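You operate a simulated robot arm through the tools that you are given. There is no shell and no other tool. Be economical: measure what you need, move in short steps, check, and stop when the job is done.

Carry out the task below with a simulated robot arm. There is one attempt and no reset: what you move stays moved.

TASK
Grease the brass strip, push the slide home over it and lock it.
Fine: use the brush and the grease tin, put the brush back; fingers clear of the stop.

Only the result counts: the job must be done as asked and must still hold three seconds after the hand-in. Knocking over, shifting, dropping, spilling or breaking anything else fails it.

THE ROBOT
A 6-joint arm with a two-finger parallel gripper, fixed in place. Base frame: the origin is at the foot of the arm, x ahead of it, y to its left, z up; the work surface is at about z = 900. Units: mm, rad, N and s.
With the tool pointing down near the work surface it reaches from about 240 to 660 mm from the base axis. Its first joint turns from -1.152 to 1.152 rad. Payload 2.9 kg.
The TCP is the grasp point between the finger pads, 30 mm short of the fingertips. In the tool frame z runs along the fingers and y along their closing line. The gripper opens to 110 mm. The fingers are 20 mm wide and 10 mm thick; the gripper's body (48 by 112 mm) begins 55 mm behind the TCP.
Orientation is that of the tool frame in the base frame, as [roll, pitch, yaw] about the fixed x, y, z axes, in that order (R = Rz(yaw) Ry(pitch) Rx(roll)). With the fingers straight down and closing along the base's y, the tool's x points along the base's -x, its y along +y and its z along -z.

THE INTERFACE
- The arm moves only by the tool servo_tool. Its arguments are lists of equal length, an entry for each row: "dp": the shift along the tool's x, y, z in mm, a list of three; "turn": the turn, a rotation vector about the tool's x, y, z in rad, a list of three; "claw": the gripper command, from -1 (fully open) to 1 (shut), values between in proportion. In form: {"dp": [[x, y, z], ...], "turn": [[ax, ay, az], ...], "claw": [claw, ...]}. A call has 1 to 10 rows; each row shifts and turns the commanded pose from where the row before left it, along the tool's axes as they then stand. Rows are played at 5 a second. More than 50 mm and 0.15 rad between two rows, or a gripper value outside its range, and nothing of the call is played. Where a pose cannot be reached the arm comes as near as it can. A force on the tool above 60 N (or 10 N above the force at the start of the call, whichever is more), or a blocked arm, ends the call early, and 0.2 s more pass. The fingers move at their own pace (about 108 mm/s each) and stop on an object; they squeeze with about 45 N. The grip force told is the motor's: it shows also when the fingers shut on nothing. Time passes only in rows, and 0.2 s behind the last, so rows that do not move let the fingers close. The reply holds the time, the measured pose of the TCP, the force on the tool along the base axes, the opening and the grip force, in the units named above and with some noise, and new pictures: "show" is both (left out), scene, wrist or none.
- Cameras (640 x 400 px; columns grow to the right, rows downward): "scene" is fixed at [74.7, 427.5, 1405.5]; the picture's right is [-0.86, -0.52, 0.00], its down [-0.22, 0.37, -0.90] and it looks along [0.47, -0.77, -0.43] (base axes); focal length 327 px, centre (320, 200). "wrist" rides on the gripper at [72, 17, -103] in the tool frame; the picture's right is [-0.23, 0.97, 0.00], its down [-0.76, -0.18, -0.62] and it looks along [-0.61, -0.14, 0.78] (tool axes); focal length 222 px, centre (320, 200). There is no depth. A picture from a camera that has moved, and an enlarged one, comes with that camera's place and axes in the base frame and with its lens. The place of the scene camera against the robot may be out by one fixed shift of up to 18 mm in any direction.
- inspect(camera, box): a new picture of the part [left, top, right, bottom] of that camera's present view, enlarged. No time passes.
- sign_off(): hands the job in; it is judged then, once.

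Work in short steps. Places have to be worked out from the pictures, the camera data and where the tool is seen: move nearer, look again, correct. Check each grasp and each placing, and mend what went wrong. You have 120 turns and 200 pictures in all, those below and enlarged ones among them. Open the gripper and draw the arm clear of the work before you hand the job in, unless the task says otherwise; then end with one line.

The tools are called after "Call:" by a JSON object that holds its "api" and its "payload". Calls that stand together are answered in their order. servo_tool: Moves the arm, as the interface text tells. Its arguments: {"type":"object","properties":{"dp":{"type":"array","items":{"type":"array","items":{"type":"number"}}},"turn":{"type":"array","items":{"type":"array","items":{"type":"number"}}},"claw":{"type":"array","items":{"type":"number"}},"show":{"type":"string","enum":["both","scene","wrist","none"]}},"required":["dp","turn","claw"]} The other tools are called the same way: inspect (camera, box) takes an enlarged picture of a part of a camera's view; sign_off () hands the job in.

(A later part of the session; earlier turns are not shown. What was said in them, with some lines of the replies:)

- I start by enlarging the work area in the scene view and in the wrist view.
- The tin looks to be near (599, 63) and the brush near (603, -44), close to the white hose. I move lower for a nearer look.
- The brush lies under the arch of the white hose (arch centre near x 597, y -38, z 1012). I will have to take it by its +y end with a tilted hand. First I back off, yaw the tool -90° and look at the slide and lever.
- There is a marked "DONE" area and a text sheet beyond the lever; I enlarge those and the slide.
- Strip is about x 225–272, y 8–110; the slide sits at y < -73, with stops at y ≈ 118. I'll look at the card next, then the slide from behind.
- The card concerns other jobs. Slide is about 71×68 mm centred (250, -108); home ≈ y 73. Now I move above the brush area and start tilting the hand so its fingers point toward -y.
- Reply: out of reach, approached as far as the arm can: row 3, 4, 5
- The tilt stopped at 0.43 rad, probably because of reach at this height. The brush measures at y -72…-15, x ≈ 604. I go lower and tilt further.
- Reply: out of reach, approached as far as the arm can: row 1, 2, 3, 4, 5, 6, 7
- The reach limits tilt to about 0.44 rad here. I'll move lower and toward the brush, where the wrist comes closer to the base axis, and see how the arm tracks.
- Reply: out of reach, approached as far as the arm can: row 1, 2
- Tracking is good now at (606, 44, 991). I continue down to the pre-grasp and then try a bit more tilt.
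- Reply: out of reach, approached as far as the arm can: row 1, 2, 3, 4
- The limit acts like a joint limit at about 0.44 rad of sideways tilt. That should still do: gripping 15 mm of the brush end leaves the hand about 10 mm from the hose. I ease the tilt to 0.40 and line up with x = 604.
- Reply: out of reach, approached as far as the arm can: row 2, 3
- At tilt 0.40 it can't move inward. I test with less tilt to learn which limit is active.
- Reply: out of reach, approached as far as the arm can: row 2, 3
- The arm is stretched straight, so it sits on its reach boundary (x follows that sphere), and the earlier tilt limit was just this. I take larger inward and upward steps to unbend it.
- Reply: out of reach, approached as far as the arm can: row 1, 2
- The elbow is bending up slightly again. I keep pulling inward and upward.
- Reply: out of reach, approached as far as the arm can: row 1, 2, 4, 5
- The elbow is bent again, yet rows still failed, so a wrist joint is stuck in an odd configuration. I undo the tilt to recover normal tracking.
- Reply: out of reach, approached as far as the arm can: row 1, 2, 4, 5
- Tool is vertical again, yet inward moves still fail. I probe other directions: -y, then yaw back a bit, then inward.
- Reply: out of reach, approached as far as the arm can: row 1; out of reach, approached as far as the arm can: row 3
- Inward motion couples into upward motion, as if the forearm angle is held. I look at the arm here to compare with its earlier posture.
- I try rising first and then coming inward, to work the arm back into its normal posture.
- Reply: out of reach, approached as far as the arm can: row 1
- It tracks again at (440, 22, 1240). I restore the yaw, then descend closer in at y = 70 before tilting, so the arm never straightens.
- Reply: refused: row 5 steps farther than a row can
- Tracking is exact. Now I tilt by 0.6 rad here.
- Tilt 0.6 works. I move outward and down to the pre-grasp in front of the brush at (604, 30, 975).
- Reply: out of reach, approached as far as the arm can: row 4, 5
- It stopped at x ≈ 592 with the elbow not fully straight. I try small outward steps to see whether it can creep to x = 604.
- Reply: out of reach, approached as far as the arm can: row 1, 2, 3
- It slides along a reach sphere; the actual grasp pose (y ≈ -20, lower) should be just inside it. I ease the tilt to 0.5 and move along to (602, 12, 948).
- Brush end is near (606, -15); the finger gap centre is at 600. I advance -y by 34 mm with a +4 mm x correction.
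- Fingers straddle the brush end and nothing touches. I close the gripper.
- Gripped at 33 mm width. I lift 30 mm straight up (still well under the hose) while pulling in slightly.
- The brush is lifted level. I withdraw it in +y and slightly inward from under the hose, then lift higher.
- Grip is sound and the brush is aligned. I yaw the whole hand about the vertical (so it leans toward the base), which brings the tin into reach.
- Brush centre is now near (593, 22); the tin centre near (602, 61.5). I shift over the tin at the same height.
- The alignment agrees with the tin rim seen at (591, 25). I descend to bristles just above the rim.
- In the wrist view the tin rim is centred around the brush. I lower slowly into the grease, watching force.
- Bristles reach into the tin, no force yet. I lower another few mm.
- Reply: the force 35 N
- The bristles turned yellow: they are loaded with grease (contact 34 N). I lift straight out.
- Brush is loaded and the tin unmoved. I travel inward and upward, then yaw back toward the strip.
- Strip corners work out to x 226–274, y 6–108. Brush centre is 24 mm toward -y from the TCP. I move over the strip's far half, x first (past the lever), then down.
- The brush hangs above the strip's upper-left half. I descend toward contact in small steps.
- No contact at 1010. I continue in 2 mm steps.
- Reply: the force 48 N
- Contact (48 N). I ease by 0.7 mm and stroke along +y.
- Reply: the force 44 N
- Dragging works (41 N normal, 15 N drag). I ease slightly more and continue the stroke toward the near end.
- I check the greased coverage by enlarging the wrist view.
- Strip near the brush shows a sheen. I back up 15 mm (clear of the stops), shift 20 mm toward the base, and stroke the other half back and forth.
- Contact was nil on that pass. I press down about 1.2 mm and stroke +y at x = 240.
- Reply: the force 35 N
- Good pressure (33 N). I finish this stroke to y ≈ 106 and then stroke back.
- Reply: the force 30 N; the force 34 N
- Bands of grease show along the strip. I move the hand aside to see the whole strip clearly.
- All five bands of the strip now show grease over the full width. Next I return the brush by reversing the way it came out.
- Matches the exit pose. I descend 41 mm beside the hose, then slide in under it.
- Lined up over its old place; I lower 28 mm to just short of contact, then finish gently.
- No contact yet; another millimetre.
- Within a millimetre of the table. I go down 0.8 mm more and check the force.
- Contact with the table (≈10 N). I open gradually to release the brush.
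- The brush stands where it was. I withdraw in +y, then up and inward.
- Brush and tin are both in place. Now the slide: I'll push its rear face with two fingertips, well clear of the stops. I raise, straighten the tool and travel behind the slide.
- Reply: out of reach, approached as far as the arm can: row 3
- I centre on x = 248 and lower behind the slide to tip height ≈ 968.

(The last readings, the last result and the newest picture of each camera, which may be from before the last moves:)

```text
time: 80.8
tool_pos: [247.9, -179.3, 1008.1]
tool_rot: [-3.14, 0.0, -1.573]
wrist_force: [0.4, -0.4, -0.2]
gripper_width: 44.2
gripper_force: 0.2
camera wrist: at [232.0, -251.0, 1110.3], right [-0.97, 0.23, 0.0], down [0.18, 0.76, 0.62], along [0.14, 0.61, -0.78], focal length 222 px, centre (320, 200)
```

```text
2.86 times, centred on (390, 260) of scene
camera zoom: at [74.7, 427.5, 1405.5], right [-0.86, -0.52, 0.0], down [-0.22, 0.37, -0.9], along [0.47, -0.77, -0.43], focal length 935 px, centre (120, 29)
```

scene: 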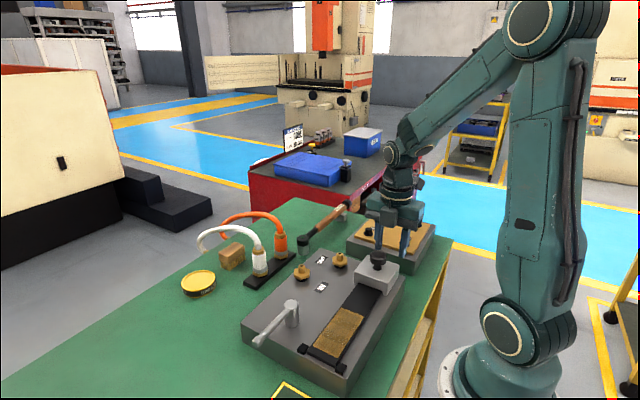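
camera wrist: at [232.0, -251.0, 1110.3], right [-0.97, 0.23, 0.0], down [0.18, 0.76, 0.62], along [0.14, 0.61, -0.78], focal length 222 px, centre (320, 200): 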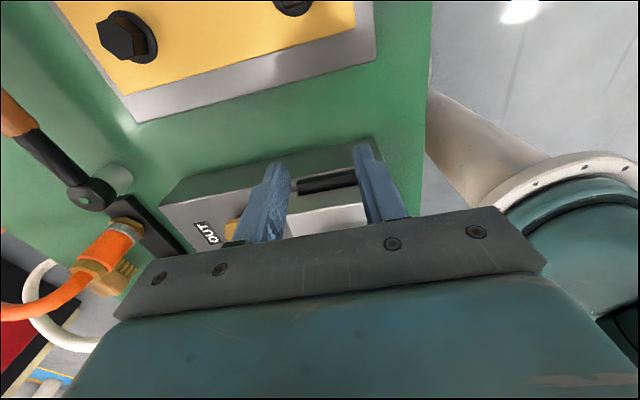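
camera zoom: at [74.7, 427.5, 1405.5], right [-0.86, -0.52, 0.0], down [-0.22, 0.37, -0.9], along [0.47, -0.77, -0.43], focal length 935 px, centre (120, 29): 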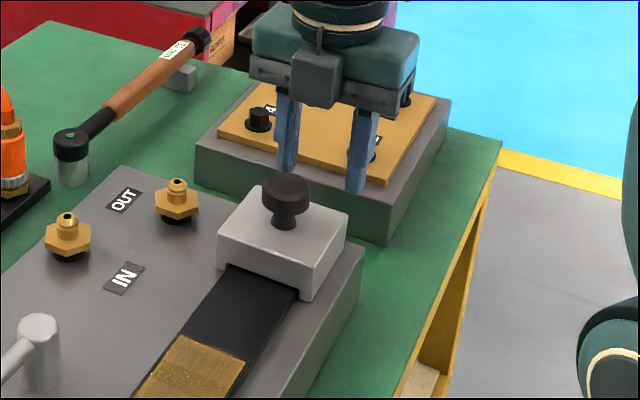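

The fingers are well placed behind the slide and clear of the other block. I lower 8 mm and move +y toward contact.

Call:
{"api": "servo_tool", "payload": {"dp": [[0, 0, 8], [-7, 0, 0], [-7, 0, 0], [-6, 0, 0], [-6, 0, 0], [-6, 0, 0], [0, 0, 0]], "turn": [[0, 0, 0], [0, 0, 0], [0, 0, 0], [0, 0, 0], [0, 0, 0], [0, 0, 0], [0, 0, 0]], "claw": [0.2, 0.2, 0.2, 0.2, 0.2, 0.2, 0.2]}}

Call:
{"api": "inspect", "payload": {"camera": "scene", "box": [320, 190, 460, 330]}}

```text
time: 82.4
tool_pos: [248.8, -147.7, 998.7]
tool_rot: [-3.141, -0.003, -1.574]
wrist_force: [0.6, -2.6, 0.3]
gripper_width: 43.9
gripper_force: 0.0
camera wrist: at [231.8, -218.7, 1102.2], right [-0.97, 0.23, 0.0], down [0.18, 0.76, 0.62], along [0.14, 0.61, -0.78], focal length 222 px, centre (320, 200)
```

scene: 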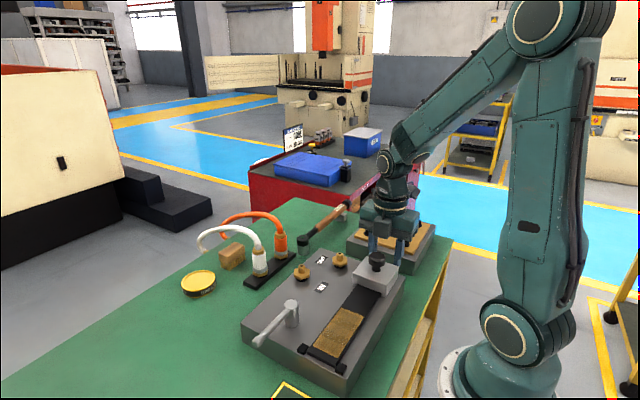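
wrist: 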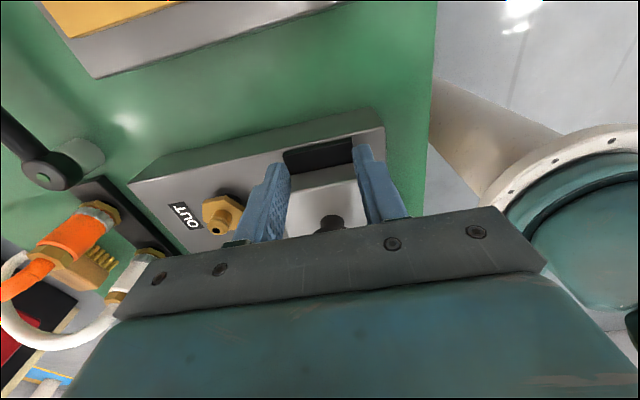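

```text
2.86 times, centred on (390, 260) of scene
camera zoom: at [74.7, 427.4, 1405.5], right [-0.86, -0.52, 0.0], down [-0.22, 0.37, -0.9], along [0.47, -0.77, -0.43], focal length 935 px, centre (120, 29)
```

zoom: 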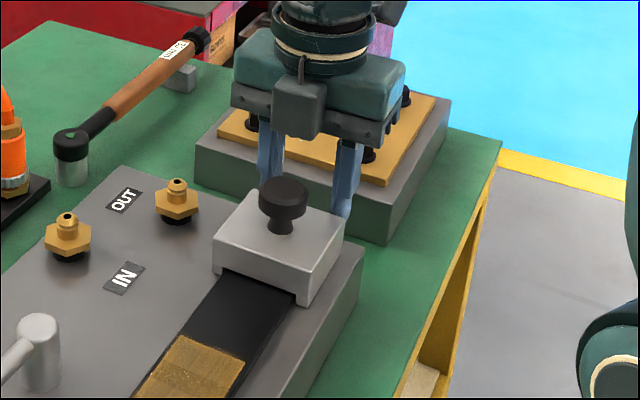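

The slide is moving with slight resistance (2.6 N). I push 147 mm farther.

Call:
{"api": "servo_tool", "payload": {"dp": [[-14.7, 0, 0], [-14.7, 0, 0], [-14.7, 0, 0], [-14.7, 0, 0], [-14.7, 0, 0], [-14.7, 0, 0], [-14.7, 0, 0], [-14.7, 0, 0], [-14.7, 0, 0], [-14.7, 0, 0]], "turn": [[0, 0, 0], [0, 0, 0], [0, 0, 0], [0, 0, 0], [0, 0, 0], [0, 0, 0], [0, 0, 0], [0, 0, 0], [0, 0, 0], [0, 0, 0]], "claw": [0.2, 0.2, 0.2, 0.2, 0.2, 0.2, 0.2, 0.2, 0.2, 0.2]}}

Call:
{"api": "inspect", "payload": {"camera": "scene", "box": [230, 240, 420, 390]}}

```text
time: 84.6
tool_pos: [248.8, 0.6, 998.1]
tool_rot: [-3.142, 0.0, -1.577]
wrist_force: [0.1, -2.1, -0.1]
gripper_width: 43.8
gripper_force: 0.0
camera wrist: at [231.8, -71.2, 1102.1], right [-0.97, 0.23, 0.0], down [0.18, 0.76, 0.62], along [0.14, 0.61, -0.78], focal length 222 px, centre (320, 200)
```

scene: 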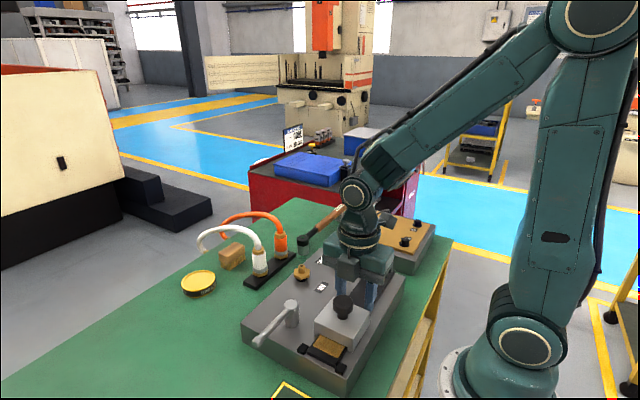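
wrist: 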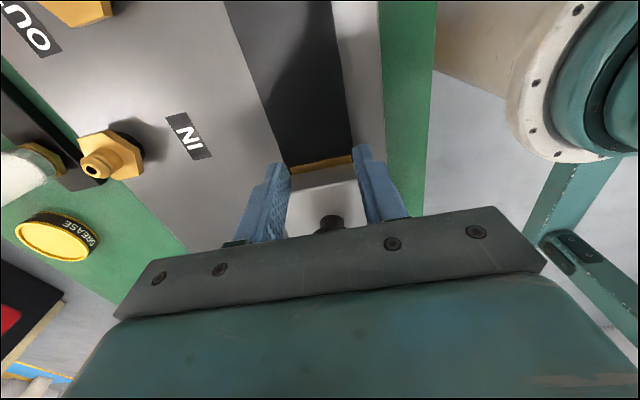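

```text
2.67 times, centred on (325, 315) of scene
camera zoom: at [74.7, 427.4, 1405.5], right [-0.86, -0.52, 0.0], down [-0.22, 0.37, -0.9], along [0.47, -0.77, -0.43], focal length 873 px, centre (307, -107)
```

zoom: 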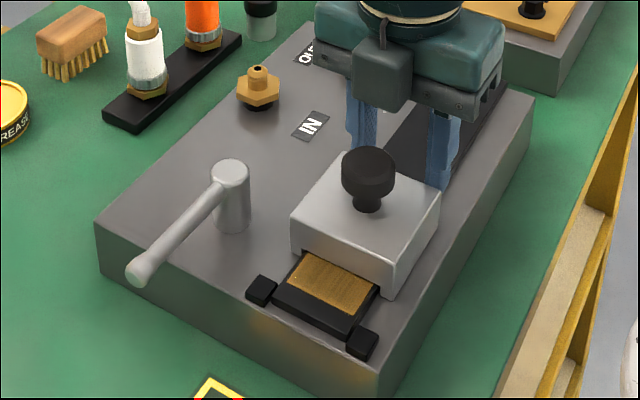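

Slide moves smoothly. About 28 mm remain; I push in small steps and watch for the stop force.

Call:
{"api": "servo_tool", "payload": {"dp": [[-6, 0, 0], [-6, 0, 0], [-6, 0, 0], [-4, 0, 0], [0, 0, 0]], "turn": [[0, 0, 0], [0, 0, 0], [0, 0, 0], [0, 0, 0], [0, 0, 0]], "claw": [0.2, 0.2, 0.2, 0.2, 0.2], "show": "none"}}

Call:
{"api": "servo_tool", "payload": {"dp": [[-2, 0, 0], [-2, 0, 0], [-2, 0, 0], [-2, 0, 0], [0, 0, 0]], "turn": [[0, 0, 0], [0, 0, 0], [0, 0, 0], [0, 0, 0], [0, 0, 0]], "claw": [0.2, 0.2, 0.2, 0.2, 0.2], "show": "none"}}

Call:
{"api": "inspect", "payload": {"camera": "scene", "box": [230, 240, 420, 390]}}

```text
time: 85.8
tool_pos: [248.7, 21.0, 999.8]
tool_rot: [-3.14, 0.0, -1.574]
wrist_force: [-0.5, -2.2, 0.7]
gripper_width: 44.2
gripper_force: 0.8
```

```text
time: 87.0
tool_pos: [249.6, 25.3, 1000.1]
tool_rot: [-3.141, -0.01, -1.584]
wrist_force: [-2.4, -43.5, 14.4]
gripper_width: 44.7
gripper_force: 0.6
```

```text
2.67 times, centred on (325, 315) of scene
camera zoom: at [74.5, 426.2, 1405.9], right [-0.86, -0.52, 0.0], down [-0.22, 0.37, -0.9], along [0.47, -0.77, -0.43], focal length 873 px, centre (307, -107)
```

zoom: 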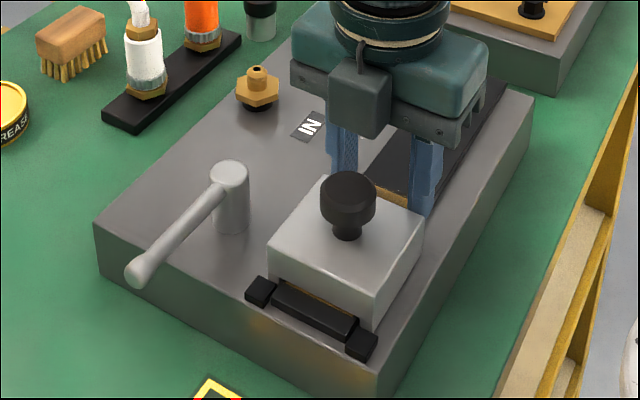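

The slide is home against the stops (44 N). I back off, rise, and go look closely at the lever and its height relative to the slide.

Call:
{"api": "servo_tool", "payload": {"dp": [[4, 0, 0], [8, 0, 0], [8, 0, -5], [0, 0, -35], [0, 0, -35], [0, -30, -35], [0, 0, 0]], "turn": [[0, 0, 0], [0, 0, 0], [0, 0, 0], [0, 0, 0], [0, 0, 0], [0, 0, 0], [0, 0, 0]], "claw": [0.2, 0.2, 0.2, 0.2, 0.2, 0.2, 0.2]}}

Call:
{"api": "inspect", "payload": {"camera": "scene", "box": [240, 270, 390, 380]}}

Call:
{"api": "inspect", "payload": {"camera": "wrist", "box": [240, 60, 440, 220]}}

```text
time: 88.6
tool_pos: [278.4, 9.9, 1110.0]
tool_rot: [3.142, 0.001, -1.573]
wrist_force: [-0.2, -0.6, -0.3]
gripper_width: 44.1
gripper_force: 0.0
camera wrist: at [262.0, -61.9, 1212.5], right [-0.97, 0.23, 0.0], down [0.18, 0.76, 0.62], along [0.14, 0.61, -0.78], focal length 222 px, centre (320, 200)
```

scene: 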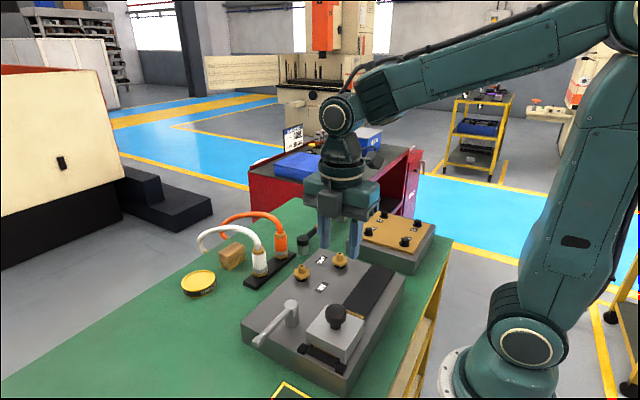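
wrist: 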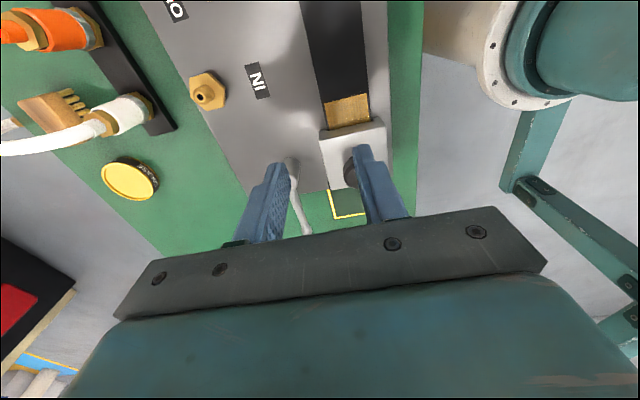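

```text
3.64 times, centred on (315, 325) of scene
camera zoom: at [74.7, 427.5, 1405.5], right [-0.86, -0.52, 0.0], down [-0.22, 0.37, -0.9], along [0.47, -0.77, -0.43], focal length 1190 px, centre (338, -254)
```

zoom: 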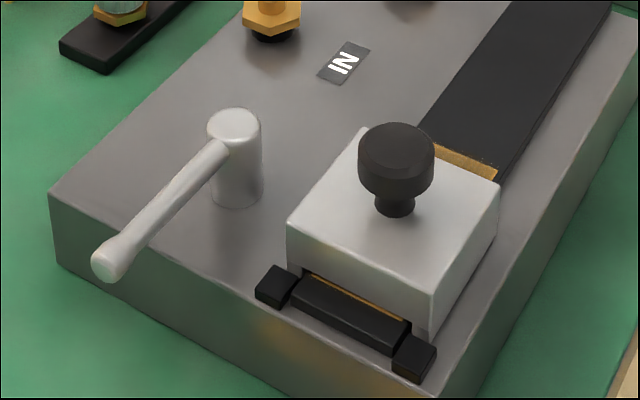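

```text
2.50 times, centred on (340, 140) of wrist
camera zoom: at [262.0, -61.9, 1212.5], right [-0.97, 0.23, 0.0], down [0.18, 0.76, 0.62], along [0.14, 0.61, -0.78], focal length 555 px, centre (270, 350)
```

zoom: 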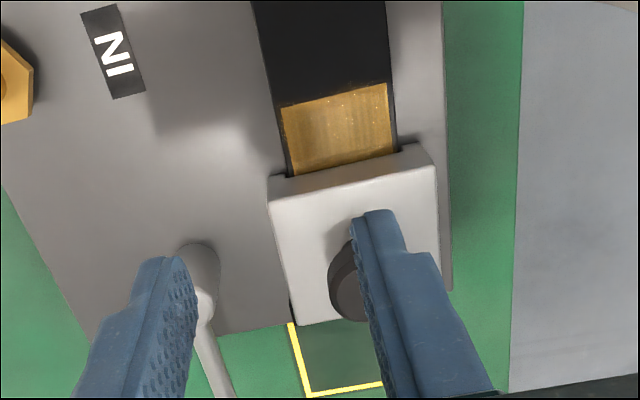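

The lever sits atop a post at (333, 77), just higher than the slide, and should swing toward -x over the slide. I go above it for a precise view.

Call:
{"api": "servo_tool", "payload": {"dp": [[-30, -20, 0], [-30, -20, 0], [-30, -15, 0], [0, 0, 0]], "turn": [[0, 0, 0], [0, 0, 0], [0, 0, 0], [0, 0, 0]], "claw": [-0.3, -0.3, -0.3, -0.3], "show": "wrist"}}

Call:
{"api": "inspect", "payload": {"camera": "wrist", "box": [240, 0, 460, 180]}}

```text
time: 89.6
tool_pos: [335.5, 100.0, 1108.6]
tool_rot: [-3.139, -0.001, -1.575]
wrist_force: [0.7, 1.3, 0.3]
gripper_width: 71.5
gripper_force: 0.1
camera wrist: at [317.7, 28.4, 1212.0], right [-0.97, 0.23, 0.0], down [0.18, 0.76, 0.62], along [0.14, 0.61, -0.78], focal length 222 px, centre (320, 200)
```

wrist: 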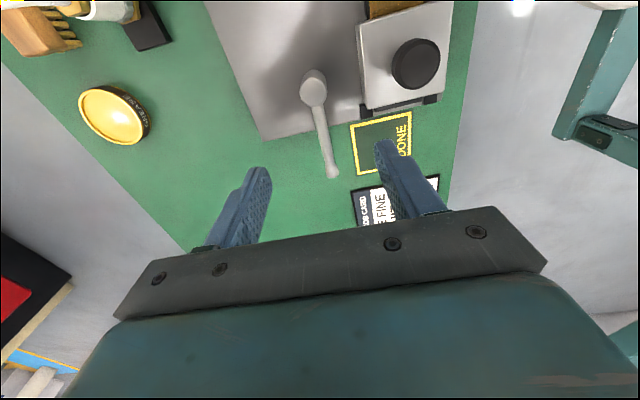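

```text
2.22 times, centred on (350, 90) of wrist
camera zoom: at [317.7, 28.4, 1212.0], right [-0.97, 0.23, 0.0], down [0.18, 0.76, 0.62], along [0.14, 0.61, -0.78], focal length 494 px, centre (253, 444)
```

zoom: 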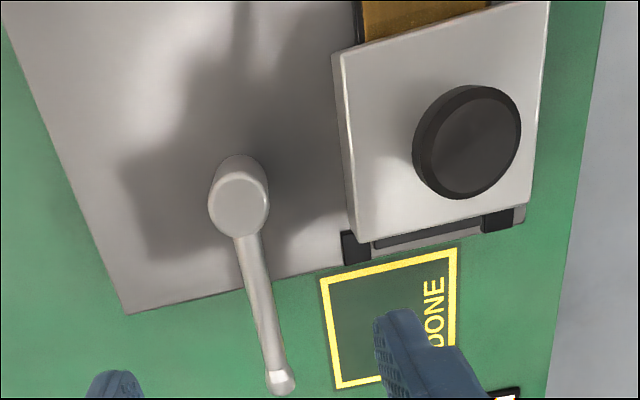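

The lever is at about z 985, its pivot near (334, 77). I'll straddle it 36 mm out from the pivot (clear of slide, knob and stops) and swing with it. For safe joint range I first rotate the hand by 180°.

Call:
{"api": "servo_tool", "payload": {"dp": [[0, 0, 0], [0, 0, 0], [0, 0, 0], [0, 0, 0], [0, 0, 0], [0, 0, 0], [0, 0, 0], [0, 0, 0], [0, 0, 0], [0, 0, 0]], "turn": [[0, 0, 0.1496], [0, 0, 0.1496], [0, 0, 0.1496], [0, 0, 0.1496], [0, 0, 0.1496], [0, 0, 0.1496], [0, 0, 0.1496], [0, 0, 0.1496], [0, 0, 0.1496], [0, 0, 0.1496]], "claw": [0.4, 0.4, 0.4, 0.4, 0.4, 0.4, 0.4, 0.4, 0.4, 0.4], "show": "none"}}

Call:
{"api": "servo_tool", "payload": {"dp": [[0, 0, 0], [0, 0, 0], [0, 0, 0], [0, 0, 0], [0, 0, 0], [0, 0, 0], [0, 0, 0], [0, 0, 0], [0, 0, 0], [0, 0, 0]], "turn": [[0, 0, 0.1496], [0, 0, 0.1496], [0, 0, 0.1496], [0, 0, 0.1496], [0, 0, 0.1496], [0, 0, 0.1496], [0, 0, 0.1496], [0, 0, 0.1496], [0, 0, 0.1496], [0, 0, 0.1496]], "claw": [0.4, 0.4, 0.4, 0.4, 0.4, 0.4, 0.4, 0.4, 0.4, 0.4], "show": "none"}}

Call:
{"api": "servo_tool", "payload": {"dp": [[0, 0, 0], [0, 0, 0]], "turn": [[0, 0, 0.1496], [0, 0, 0]], "claw": [0.4, 0.4]}}

```text
time: 91.8
tool_pos: [334.8, 99.0, 1109.6]
tool_rot: [3.14, 0.0, -3.074]
wrist_force: [0.4, -0.3, 0.6]
gripper_width: 33.4
gripper_force: 0.1
```

```text
time: 94.0
tool_pos: [335.1, 99.5, 1110.1]
tool_rot: [-3.141, 0.0, 1.716]
wrist_force: [0.1, 0.9, -0.7]
gripper_width: 33.2
gripper_force: 0.1
```

```text
time: 94.6
tool_pos: [334.3, 99.3, 1109.7]
tool_rot: [3.141, -0.001, 1.565]
wrist_force: [0.4, -0.5, -0.6]
gripper_width: 33.1
gripper_force: 0.1
camera wrist: at [351.7, 173.1, 1212.3], right [0.97, -0.23, 0.0], down [-0.18, -0.76, 0.62], along [-0.14, -0.61, -0.78], focal length 222 px, centre (320, 200)
```

scene: 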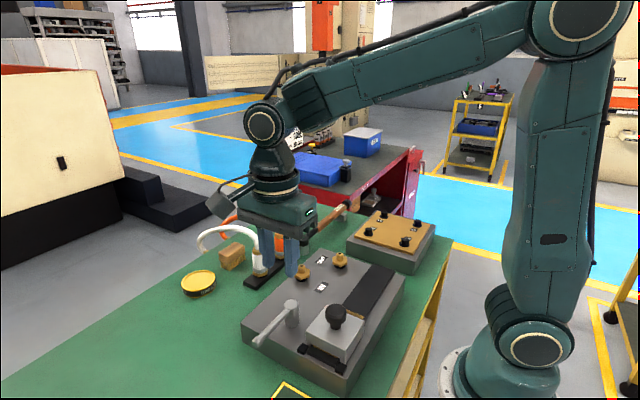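
wrist: 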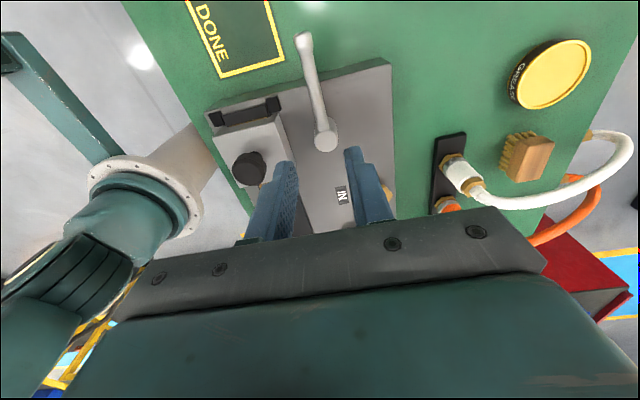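

With views from both sides, the pivot is at (336, 80), tip (335, 165), top z ≈ 982. I move to 36 mm from the pivot, straddling the lever, and descend.

Call:
{"api": "servo_tool", "payload": {"dp": [[17, 1.5, 0], [0, 0, 30], [0, 0, 30], [0, 0, 20], [0, 0, 0]], "turn": [[0, 0, 0], [0, 0, 0], [0, 0, 0], [0, 0, 0], [0, 0, 0]], "claw": [0.4, 0.4, 0.4, 0.4, 0.4]}}

Call:
{"api": "inspect", "payload": {"camera": "scene", "box": [220, 250, 380, 370]}}

```text
time: 95.8
tool_pos: [335.8, 115.7, 1027.8]
tool_rot: [3.141, 0.001, 1.568]
wrist_force: [0.3, -1.0, 0.1]
gripper_width: 32.8
gripper_force: 0.1
camera wrist: at [353.0, 190.0, 1131.3], right [0.97, -0.23, 0.0], down [-0.18, -0.76, 0.62], along [-0.14, -0.61, -0.78], focal length 222 px, centre (320, 200)
```

scene: 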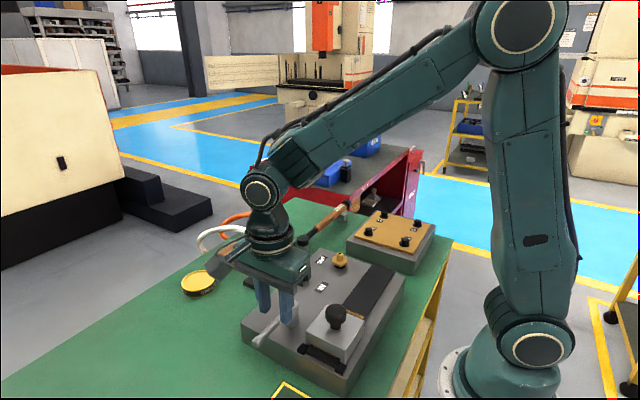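
wrist: 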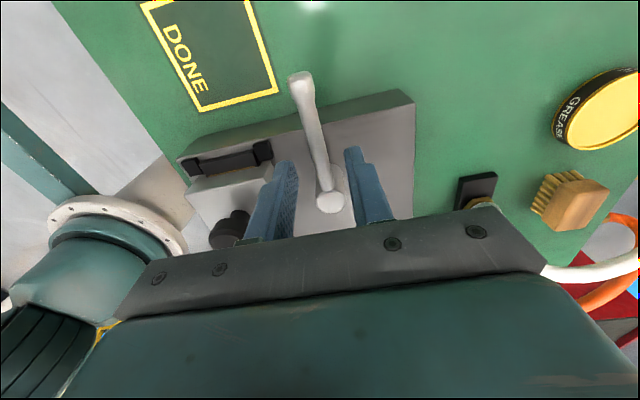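

```text
3.33 times, centred on (300, 310) of scene
camera zoom: at [74.7, 427.5, 1405.5], right [-0.86, -0.52, 0.0], down [-0.22, 0.37, -0.9], along [0.47, -0.77, -0.43], focal length 1091 px, centre (387, -167)
```

zoom: 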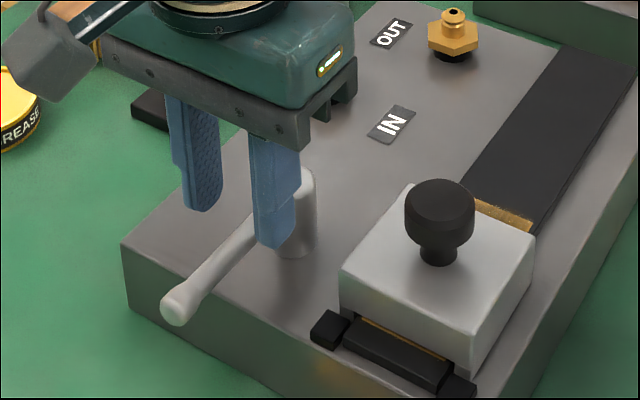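

The fingers straddle the lever. I lower 28 mm more and narrow the gap to ~18 mm.

Call:
{"api": "servo_tool", "payload": {"dp": [[0, 0, 14], [0, 0, 14], [0, 0, 0], [0, 0, 0]], "turn": [[0, 0, 0], [0, 0, 0], [0, 0, 0], [0, 0, 0]], "claw": [0.4, 0.4, 0.68, 0.68], "show": "wrist"}}

Call:
{"api": "inspect", "payload": {"camera": "scene", "box": [220, 250, 380, 370]}}

```text
time: 96.8
tool_pos: [334.3, 116.5, 1000.0]
tool_rot: [3.142, -0.002, 1.568]
wrist_force: [0.6, 0.0, -0.5]
gripper_width: 17.4
gripper_force: 0.0
camera wrist: at [352.9, 189.5, 1103.6], right [0.97, -0.23, 0.0], down [-0.18, -0.76, 0.62], along [-0.14, -0.61, -0.78], focal length 222 px, centre (320, 200)
```

wrist: 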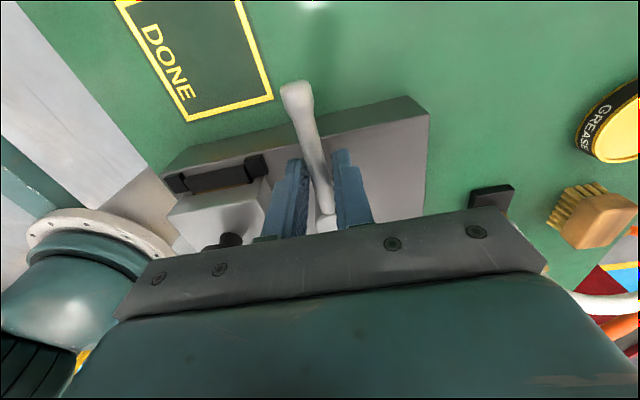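

```text
3.33 times, centred on (300, 310) of scene
camera zoom: at [74.7, 427.5, 1405.5], right [-0.86, -0.52, 0.0], down [-0.22, 0.37, -0.9], along [0.47, -0.77, -0.43], focal length 1091 px, centre (387, -167)
```

zoom: 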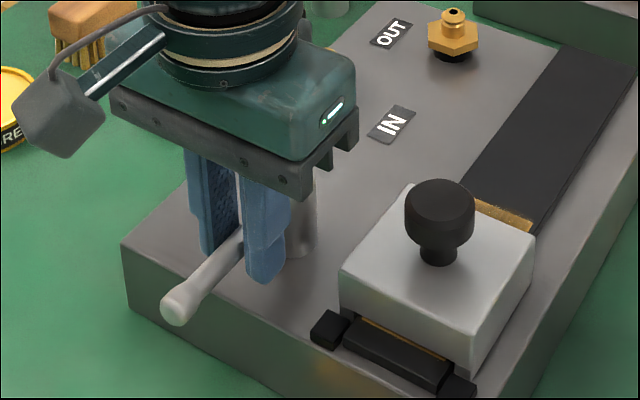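

Now I swing in small steps: move tangentially toward -x while yawing with the lever, checking force.

Call:
{"api": "servo_tool", "payload": {"dp": [[-0.2, -3.6, 0], [-0.2, -3.6, 0], [-0.2, -3.6, 0], [0, 0, 0]], "turn": [[0, 0, -0.1], [0, 0, -0.1], [0, 0, -0.1], [0, 0, 0]], "claw": [0.68, 0.68, 0.68, 0.68], "show": "none"}}

Call:
{"api": "inspect", "payload": {"camera": "scene", "box": [220, 250, 380, 370]}}

```text
time: 97.8
tool_pos: [328.7, 112.7, 1003.5]
tool_rot: [3.132, 0.003, 1.863]
wrist_force: [34.2, -15.3, -3.4]
gripper_width: 31.9
gripper_force: 14.5
```

```text
3.33 times, centred on (300, 310) of scene
camera zoom: at [75.7, 427.1, 1405.6], right [-0.86, -0.52, 0.0], down [-0.22, 0.37, -0.9], along [0.47, -0.77, -0.43], focal length 1091 px, centre (387, -167)
```

zoom: 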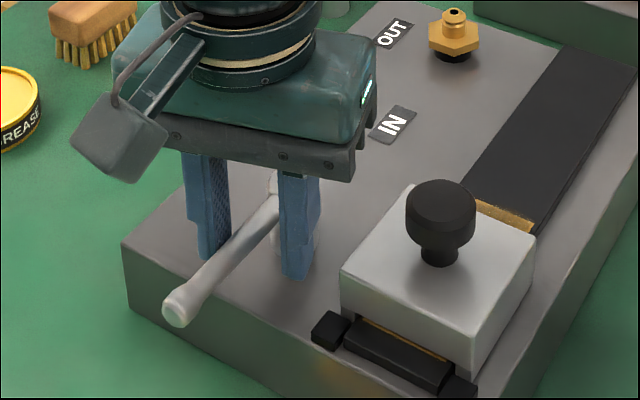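

The finger was pushed open and the lever hardly moved, so it needs more torque or the other direction. I reverse, slide out to 60 mm radius, and grip the lever.

Call:
{"api": "servo_tool", "payload": {"dp": [[0, 3.6, 0], [0, 3.6, 0], [0, 3.6, 0], [0, 0, 0], [12, 0, 0], [12, 0, 0], [0, 0, 0], [0, 0, 0], [0, 0, 0]], "turn": [[0, 0, 0.1], [0, 0, 0.1], [0, 0, 0.1], [0, 0, 0], [0, 0, 0], [0, 0, 0], [0, 0, 0], [0, 0, 0], [0, 0, 0]], "claw": [0.4, 0.4, 0.4, 0.4, 0.4, 0.4, 1, 1, 1], "show": "wrist"}}

Call:
{"api": "inspect", "payload": {"camera": "scene", "box": [220, 250, 380, 370]}}

```text
time: 99.8
tool_pos: [335.9, 140.6, 1001.5]
tool_rot: [-3.139, 0.001, 1.568]
wrist_force: [-4.9, 0.6, 3.2]
gripper_width: 14.7
gripper_force: 45.0
camera wrist: at [353.2, 213.9, 1104.0], right [0.97, -0.23, 0.0], down [-0.18, -0.76, 0.62], along [-0.14, -0.61, -0.78], focal length 222 px, centre (320, 200)
```

wrist: 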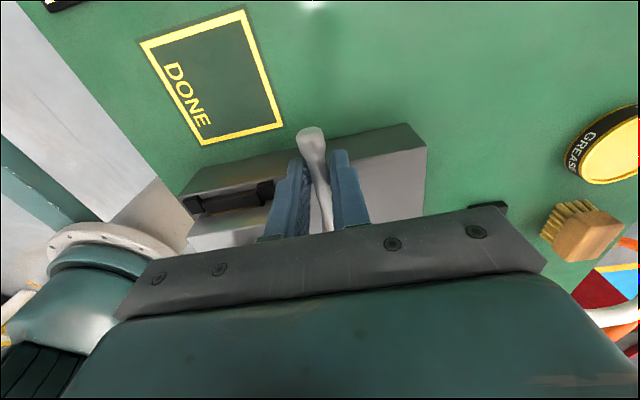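

```text
3.33 times, centred on (300, 310) of scene
camera zoom: at [74.5, 427.5, 1405.5], right [-0.86, -0.52, 0.0], down [-0.22, 0.37, -0.9], along [0.47, -0.77, -0.43], focal length 1091 px, centre (387, -167)
```

zoom: 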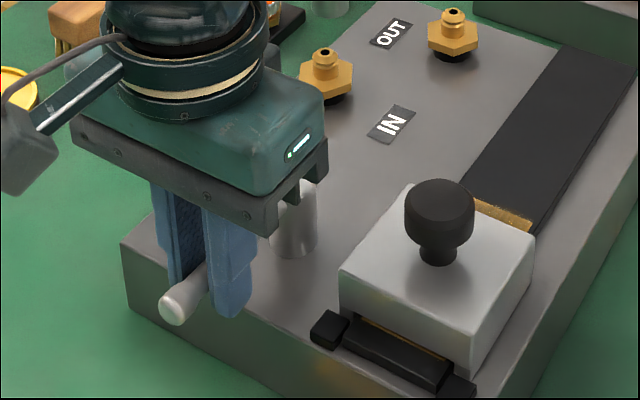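

Lever gripped (14.7 mm). I try a small swing toward -x at this larger radius.

Call:
{"api": "servo_tool", "payload": {"dp": [[-0.1, -3, 0], [-0.15, -3, 0], [0, 0, 0]], "turn": [[0, 0, -0.05], [0, 0, -0.05], [0, 0, 0]], "claw": [1, 1, 1], "show": "none"}}

```text
time: 100.6
tool_pos: [333.9, 139.6, 1000.7]
tool_rot: [3.132, 0.001, 1.663]
wrist_force: [36.4, -1.8, -27.0]
gripper_width: 16.1
gripper_force: 45.3
```

It resists strongly (36 N after 2 mm). I test the opposite direction gently.

Call:
{"api": "servo_tool", "payload": {"dp": [[0.1, 3, 0], [0.1, 3, 0], [0, 0, 0]], "turn": [[0, 0, 0.05], [0, 0, 0.05], [0, 0, 0]], "claw": [1, 1, 1], "show": "none"}}

Call:
{"api": "servo_tool", "payload": {"dp": [[-0.1, 3, 0], [-0.15, 3, 0], [0, 0, 0]], "turn": [[0, 0, 0.05], [0, 0, 0.05], [0, 0, 0]], "claw": [1, 1, 1], "show": "wrist"}}

```text
time: 101.4
tool_pos: [334.7, 141.3, 1001.1]
tool_rot: [-3.139, 0.002, 1.568]
wrist_force: [3.8, -10.0, -7.0]
gripper_width: 14.5
gripper_force: 45.0
```

```text
time: 102.2
tool_pos: [341.8, 139.8, 1002.2]
tool_rot: [-3.138, 0.001, 1.467]
wrist_force: [0.5, -10.7, -2.5]
gripper_width: 14.5
gripper_force: 44.8
camera wrist: at [366.6, 211.6, 1104.0], right [0.94, -0.33, 0.0], down [-0.26, -0.74, 0.62], along [-0.21, -0.59, -0.78], focal length 222 px, centre (320, 200)
```

wrist: 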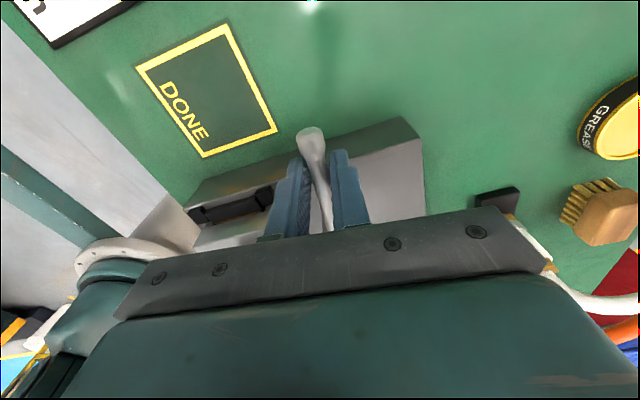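

It swings freely toward +x: that is the locking direction. I continue the swing in that sense.

Call:
{"api": "servo_tool", "payload": {"dp": [[-0.3, 6, 0], [-0.3, 6, 0], [-0.3, 6, 0], [-0.3, 6, 0], [0, 0, 0]], "turn": [[0, 0, 0.1], [0, 0, 0.1], [0, 0, 0.1], [0, 0, 0.1], [0, 0, 0]], "claw": [1, 1, 1, 1, 1], "show": "none"}}

Call:
{"api": "inspect", "payload": {"camera": "scene", "box": [220, 250, 380, 370]}}

```text
time: 103.4
tool_pos: [366.8, 132.5, 1001.9]
tool_rot: [-3.142, 0.0, 1.067]
wrist_force: [8.8, -14.7, -8.5]
gripper_width: 15.0
gripper_force: 45.5
```

```text
3.33 times, centred on (300, 310) of scene
camera zoom: at [75.0, 427.1, 1405.6], right [-0.86, -0.52, 0.0], down [-0.22, 0.37, -0.9], along [0.47, -0.77, -0.43], focal length 1091 px, centre (387, -167)
```

zoom: 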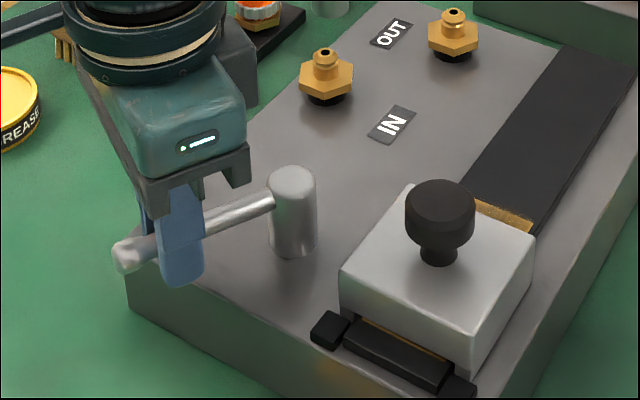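

The lever follows well (≈30° so far). I continue with a slightly tighter radius.

Call:
{"api": "servo_tool", "payload": {"dp": [[-0.5, 6, 0], [-0.5, 6, 0], [-0.4, 6, 0], [-0.4, 6, 0], [-0.3, 6, 0], [0, 0, 0]], "turn": [[0, 0, 0.1], [0, 0, 0.1], [0, 0, 0.1], [0, 0, 0.1], [0, 0, 0.1], [0, 0, 0]], "claw": [1, 1, 1, 1, 1, 1], "show": "none"}}

Call:
{"api": "inspect", "payload": {"camera": "scene", "box": [220, 250, 380, 370]}}

```text
time: 104.8
tool_pos: [387.8, 113.9, 1001.5]
tool_rot: [3.141, -0.006, 0.568]
wrist_force: [27.9, 3.3, -12.8]
gripper_width: 15.6
gripper_force: 45.2
```

```text
3.33 times, centred on (300, 310) of scene
camera zoom: at [75.6, 427.6, 1405.4], right [-0.86, -0.52, 0.0], down [-0.22, 0.37, -0.9], along [0.47, -0.77, -0.43], focal length 1091 px, centre (387, -167)
```

zoom: 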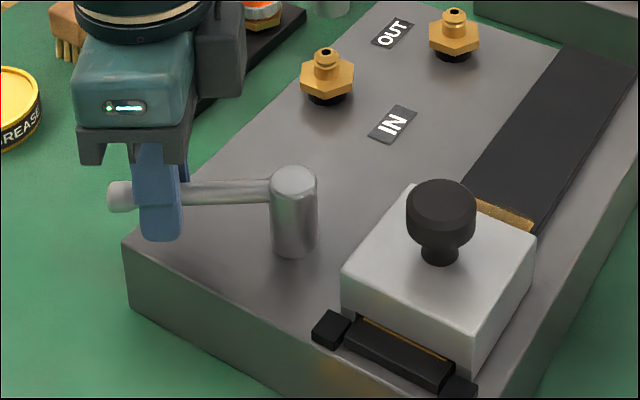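

At ≈57° now, with some radial load (I pulled in too tight). I ease outward and continue.

Call:
{"api": "servo_tool", "payload": {"dp": [[0.9, 4, 0], [-0.1, 6, 0], [-0.2, 6, 0], [-0.2, 6, 0], [0, 0, 0]], "turn": [[0, 0, 0.07], [0, 0, 0.1], [0, 0, 0.1], [0, 0, 0.1], [0, 0, 0]], "claw": [1, 1, 1, 1, 1], "show": "none"}}

Call:
{"api": "inspect", "payload": {"camera": "scene", "box": [220, 250, 380, 370]}}

```text
time: 105.7
tool_pos: [400.5, 74.0, 1002.7]
tool_rot: [-3.124, -0.002, 0.312]
wrist_force: [-1.4, 22.4, -3.8]
gripper_width: 22.1
gripper_force: 44.8
out of reach, approached as far as the arm can: row 3, 4
stopped in row 4: the force on the tool passed its limit (the readings are from after the stop); the commanded pose is now the measured one
```

```text
3.33 times, centred on (300, 310) of scene
camera zoom: at [74.7, 428.1, 1405.3], right [-0.86, -0.52, 0.0], down [-0.22, 0.37, -0.9], along [0.47, -0.77, -0.43], focal length 1091 px, centre (387, -167)
```

zoom: 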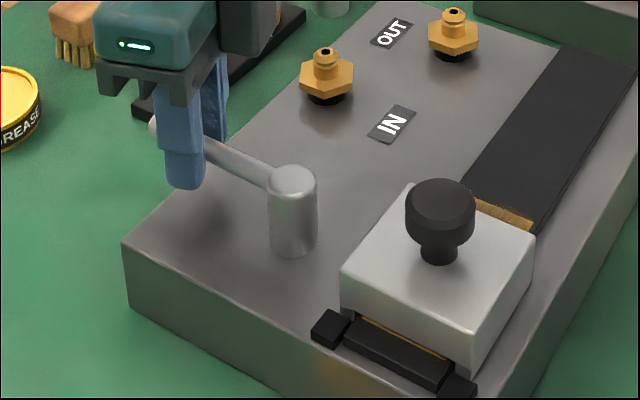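

The lever now points to about +x (≈90°+); the yaw met its limit and the grip is twisted. I open to release and look.

Call:
{"api": "servo_tool", "payload": {"dp": [[0, 0, 0], [0, 0, 0], [0, 0, 0]], "turn": [[0, 0, 0], [0, 0, 0], [0, 0, 0]], "claw": [0.3, 0.1, 0], "show": "wrist"}}

Call:
{"api": "inspect", "payload": {"camera": "scene", "box": [220, 250, 380, 370]}}

```text
time: 106.5
tool_pos: [399.3, 71.4, 1001.7]
tool_rot: [-3.129, 0.0, 0.309]
wrist_force: [0.2, -0.6, 0.6]
gripper_width: 54.9
gripper_force: 0.1
camera wrist: at [474.4, 77.1, 1104.3], right [0.08, -1.0, -0.01], down [-0.78, -0.07, 0.63], along [-0.62, -0.04, -0.78], focal length 222 px, centre (320, 200)
```

wrist: 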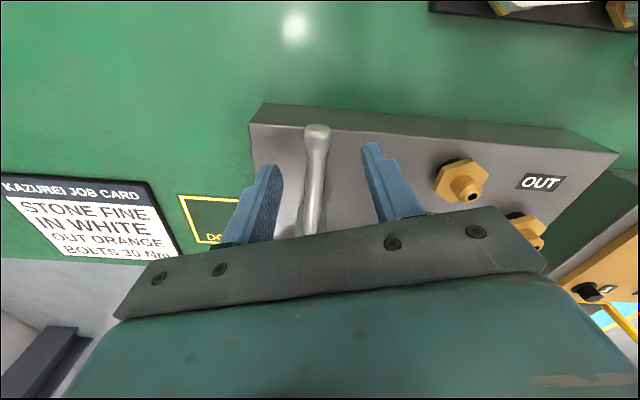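

```text
3.33 times, centred on (300, 310) of scene
camera zoom: at [74.7, 427.5, 1405.5], right [-0.86, -0.52, 0.0], down [-0.22, 0.37, -0.9], along [0.47, -0.77, -0.43], focal length 1091 px, centre (387, -167)
```

zoom: 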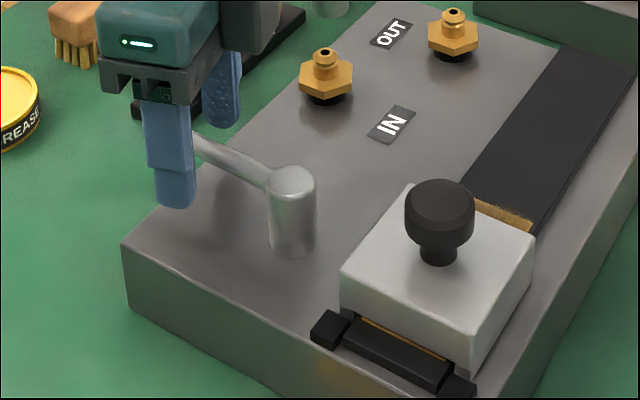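

The lever lies at about 92° from where it started, likely at its end. I verify by nudging it further in the same sense with the trailing finger.

Call:
{"api": "servo_tool", "payload": {"dp": [[0, 0, 0], [0, 0, 0], [0, 3, 0], [0, 3, 0], [0, 0, 0]], "turn": [[0, 0, 0], [0, 0, 0], [0, 0, 0], [0, 0, 0], [0, 0, 0]], "claw": [0.5, 0.5, 0.5, 0.5, 0.5], "show": "none"}}

Call:
{"api": "servo_tool", "payload": {"dp": [[0, 3, 0], [0, 3, 0], [0, 0, 0]], "turn": [[0, 0, 0], [0, 0, 0], [0, 0, 0]], "claw": [0.5, 0.5, 0.5], "show": "wrist"}}

```text
time: 107.7
tool_pos: [400.9, 67.5, 1002.4]
tool_rot: [-3.128, -0.001, 0.311]
wrist_force: [-0.8, 20.2, -2.9]
gripper_width: 37.0
gripper_force: 9.6
```

```text
time: 108.5
tool_pos: [402.1, 63.8, 1001.6]
tool_rot: [-3.122, 0.0, 0.318]
wrist_force: [-7.0, 33.6, -4.3]
gripper_width: 43.7
gripper_force: 16.3
camera wrist: at [477.2, 69.4, 1104.0], right [0.09, -1.0, -0.02], down [-0.78, -0.08, 0.63], along [-0.63, -0.04, -0.78], focal length 222 px, centre (320, 200)
```

wrist: 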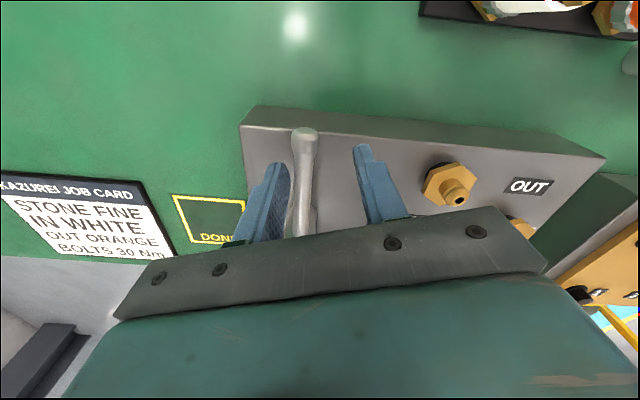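

It resists 34 N without moving, so the lever is at its end position. I release the load, open, and lift away.

Call:
{"api": "servo_tool", "payload": {"dp": [[0, -5, 0], [0, -5, 0], [0, 0, 0], [0, 0, -20], [0, 0, -40], [0, 0, -40], [0, 0, -40], [0, 0, 0]], "turn": [[0, 0, 0], [0, 0, 0], [0, 0, 0], [0, 0, 0], [0, 0, 0], [0, 0, 0], [0, 0, 0], [0, 0, 0]], "claw": [0.3, 0.1, 0, 0, 0, 0, 0, 0]}}

Call:
{"api": "inspect", "payload": {"camera": "scene", "box": [220, 250, 380, 370]}}

Call:
{"api": "inspect", "payload": {"camera": "scene", "box": [170, 190, 330, 310]}}

```text
time: 110.3
tool_pos: [399.2, 64.9, 1143.4]
tool_rot: [-3.134, 0.0, 0.313]
wrist_force: [-0.6, 0.5, -0.6]
gripper_width: 55.3
gripper_force: 0.1
camera wrist: at [474.5, 72.4, 1245.5], right [0.08, -1.0, -0.01], down [-0.78, -0.07, 0.62], along [-0.62, -0.05, -0.78], focal length 222 px, centre (320, 200)
```

scene: 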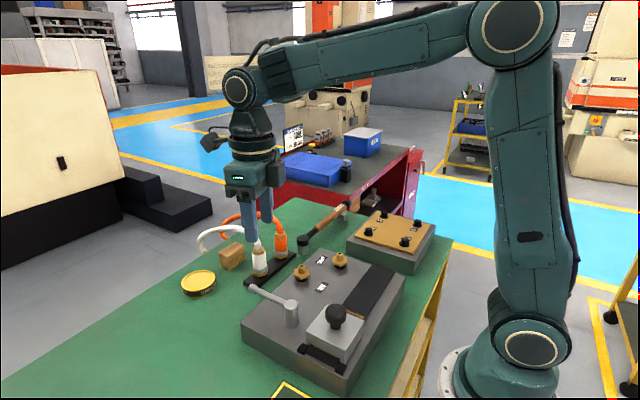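
wrist: 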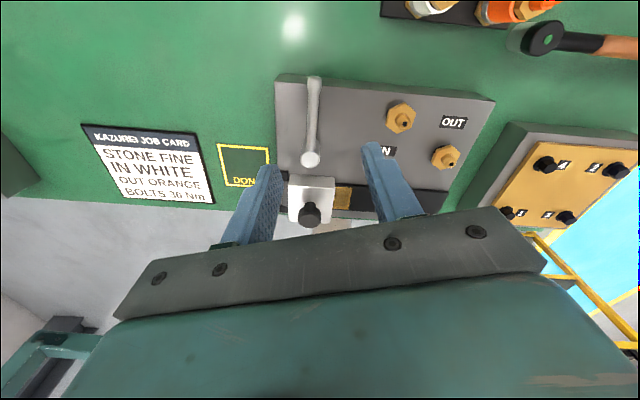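

```text
3.33 times, centred on (300, 310) of scene
camera zoom: at [74.7, 427.5, 1405.5], right [-0.86, -0.52, 0.0], down [-0.22, 0.37, -0.9], along [0.47, -0.77, -0.43], focal length 1091 px, centre (387, -167)
```

zoom: 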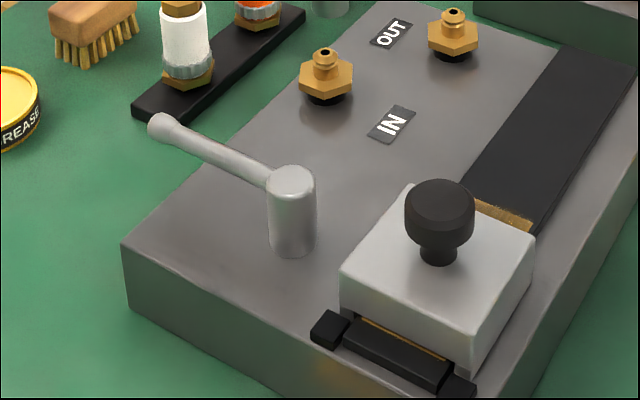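

```text
3.33 times, centred on (250, 250) of scene
camera zoom: at [74.7, 427.5, 1405.5], right [-0.86, -0.52, 0.0], down [-0.22, 0.37, -0.9], along [0.47, -0.77, -0.43], focal length 1091 px, centre (553, 33)
```

zoom: 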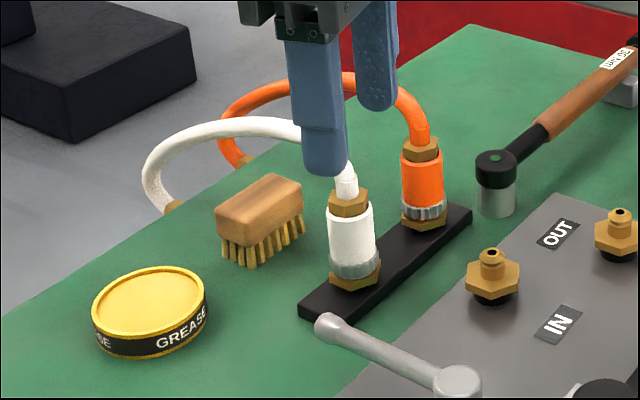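

The slide is against the stops with the lever at its end position, and the brush and tin are where they were. The gripper is open and well clear of the work, so I hand in.

Call:
{"api": "sign_off", "payload": {}}

```text
The job is handed in.
```

The brass strip is greased, the slide is pushed home against its stops and the lever is turned to its end position, where it held against about 34 N. The brush is back in its place and the tin did not move; the fingers stayed off the stops. The job is handed in, though the reply did not say whether it passed.
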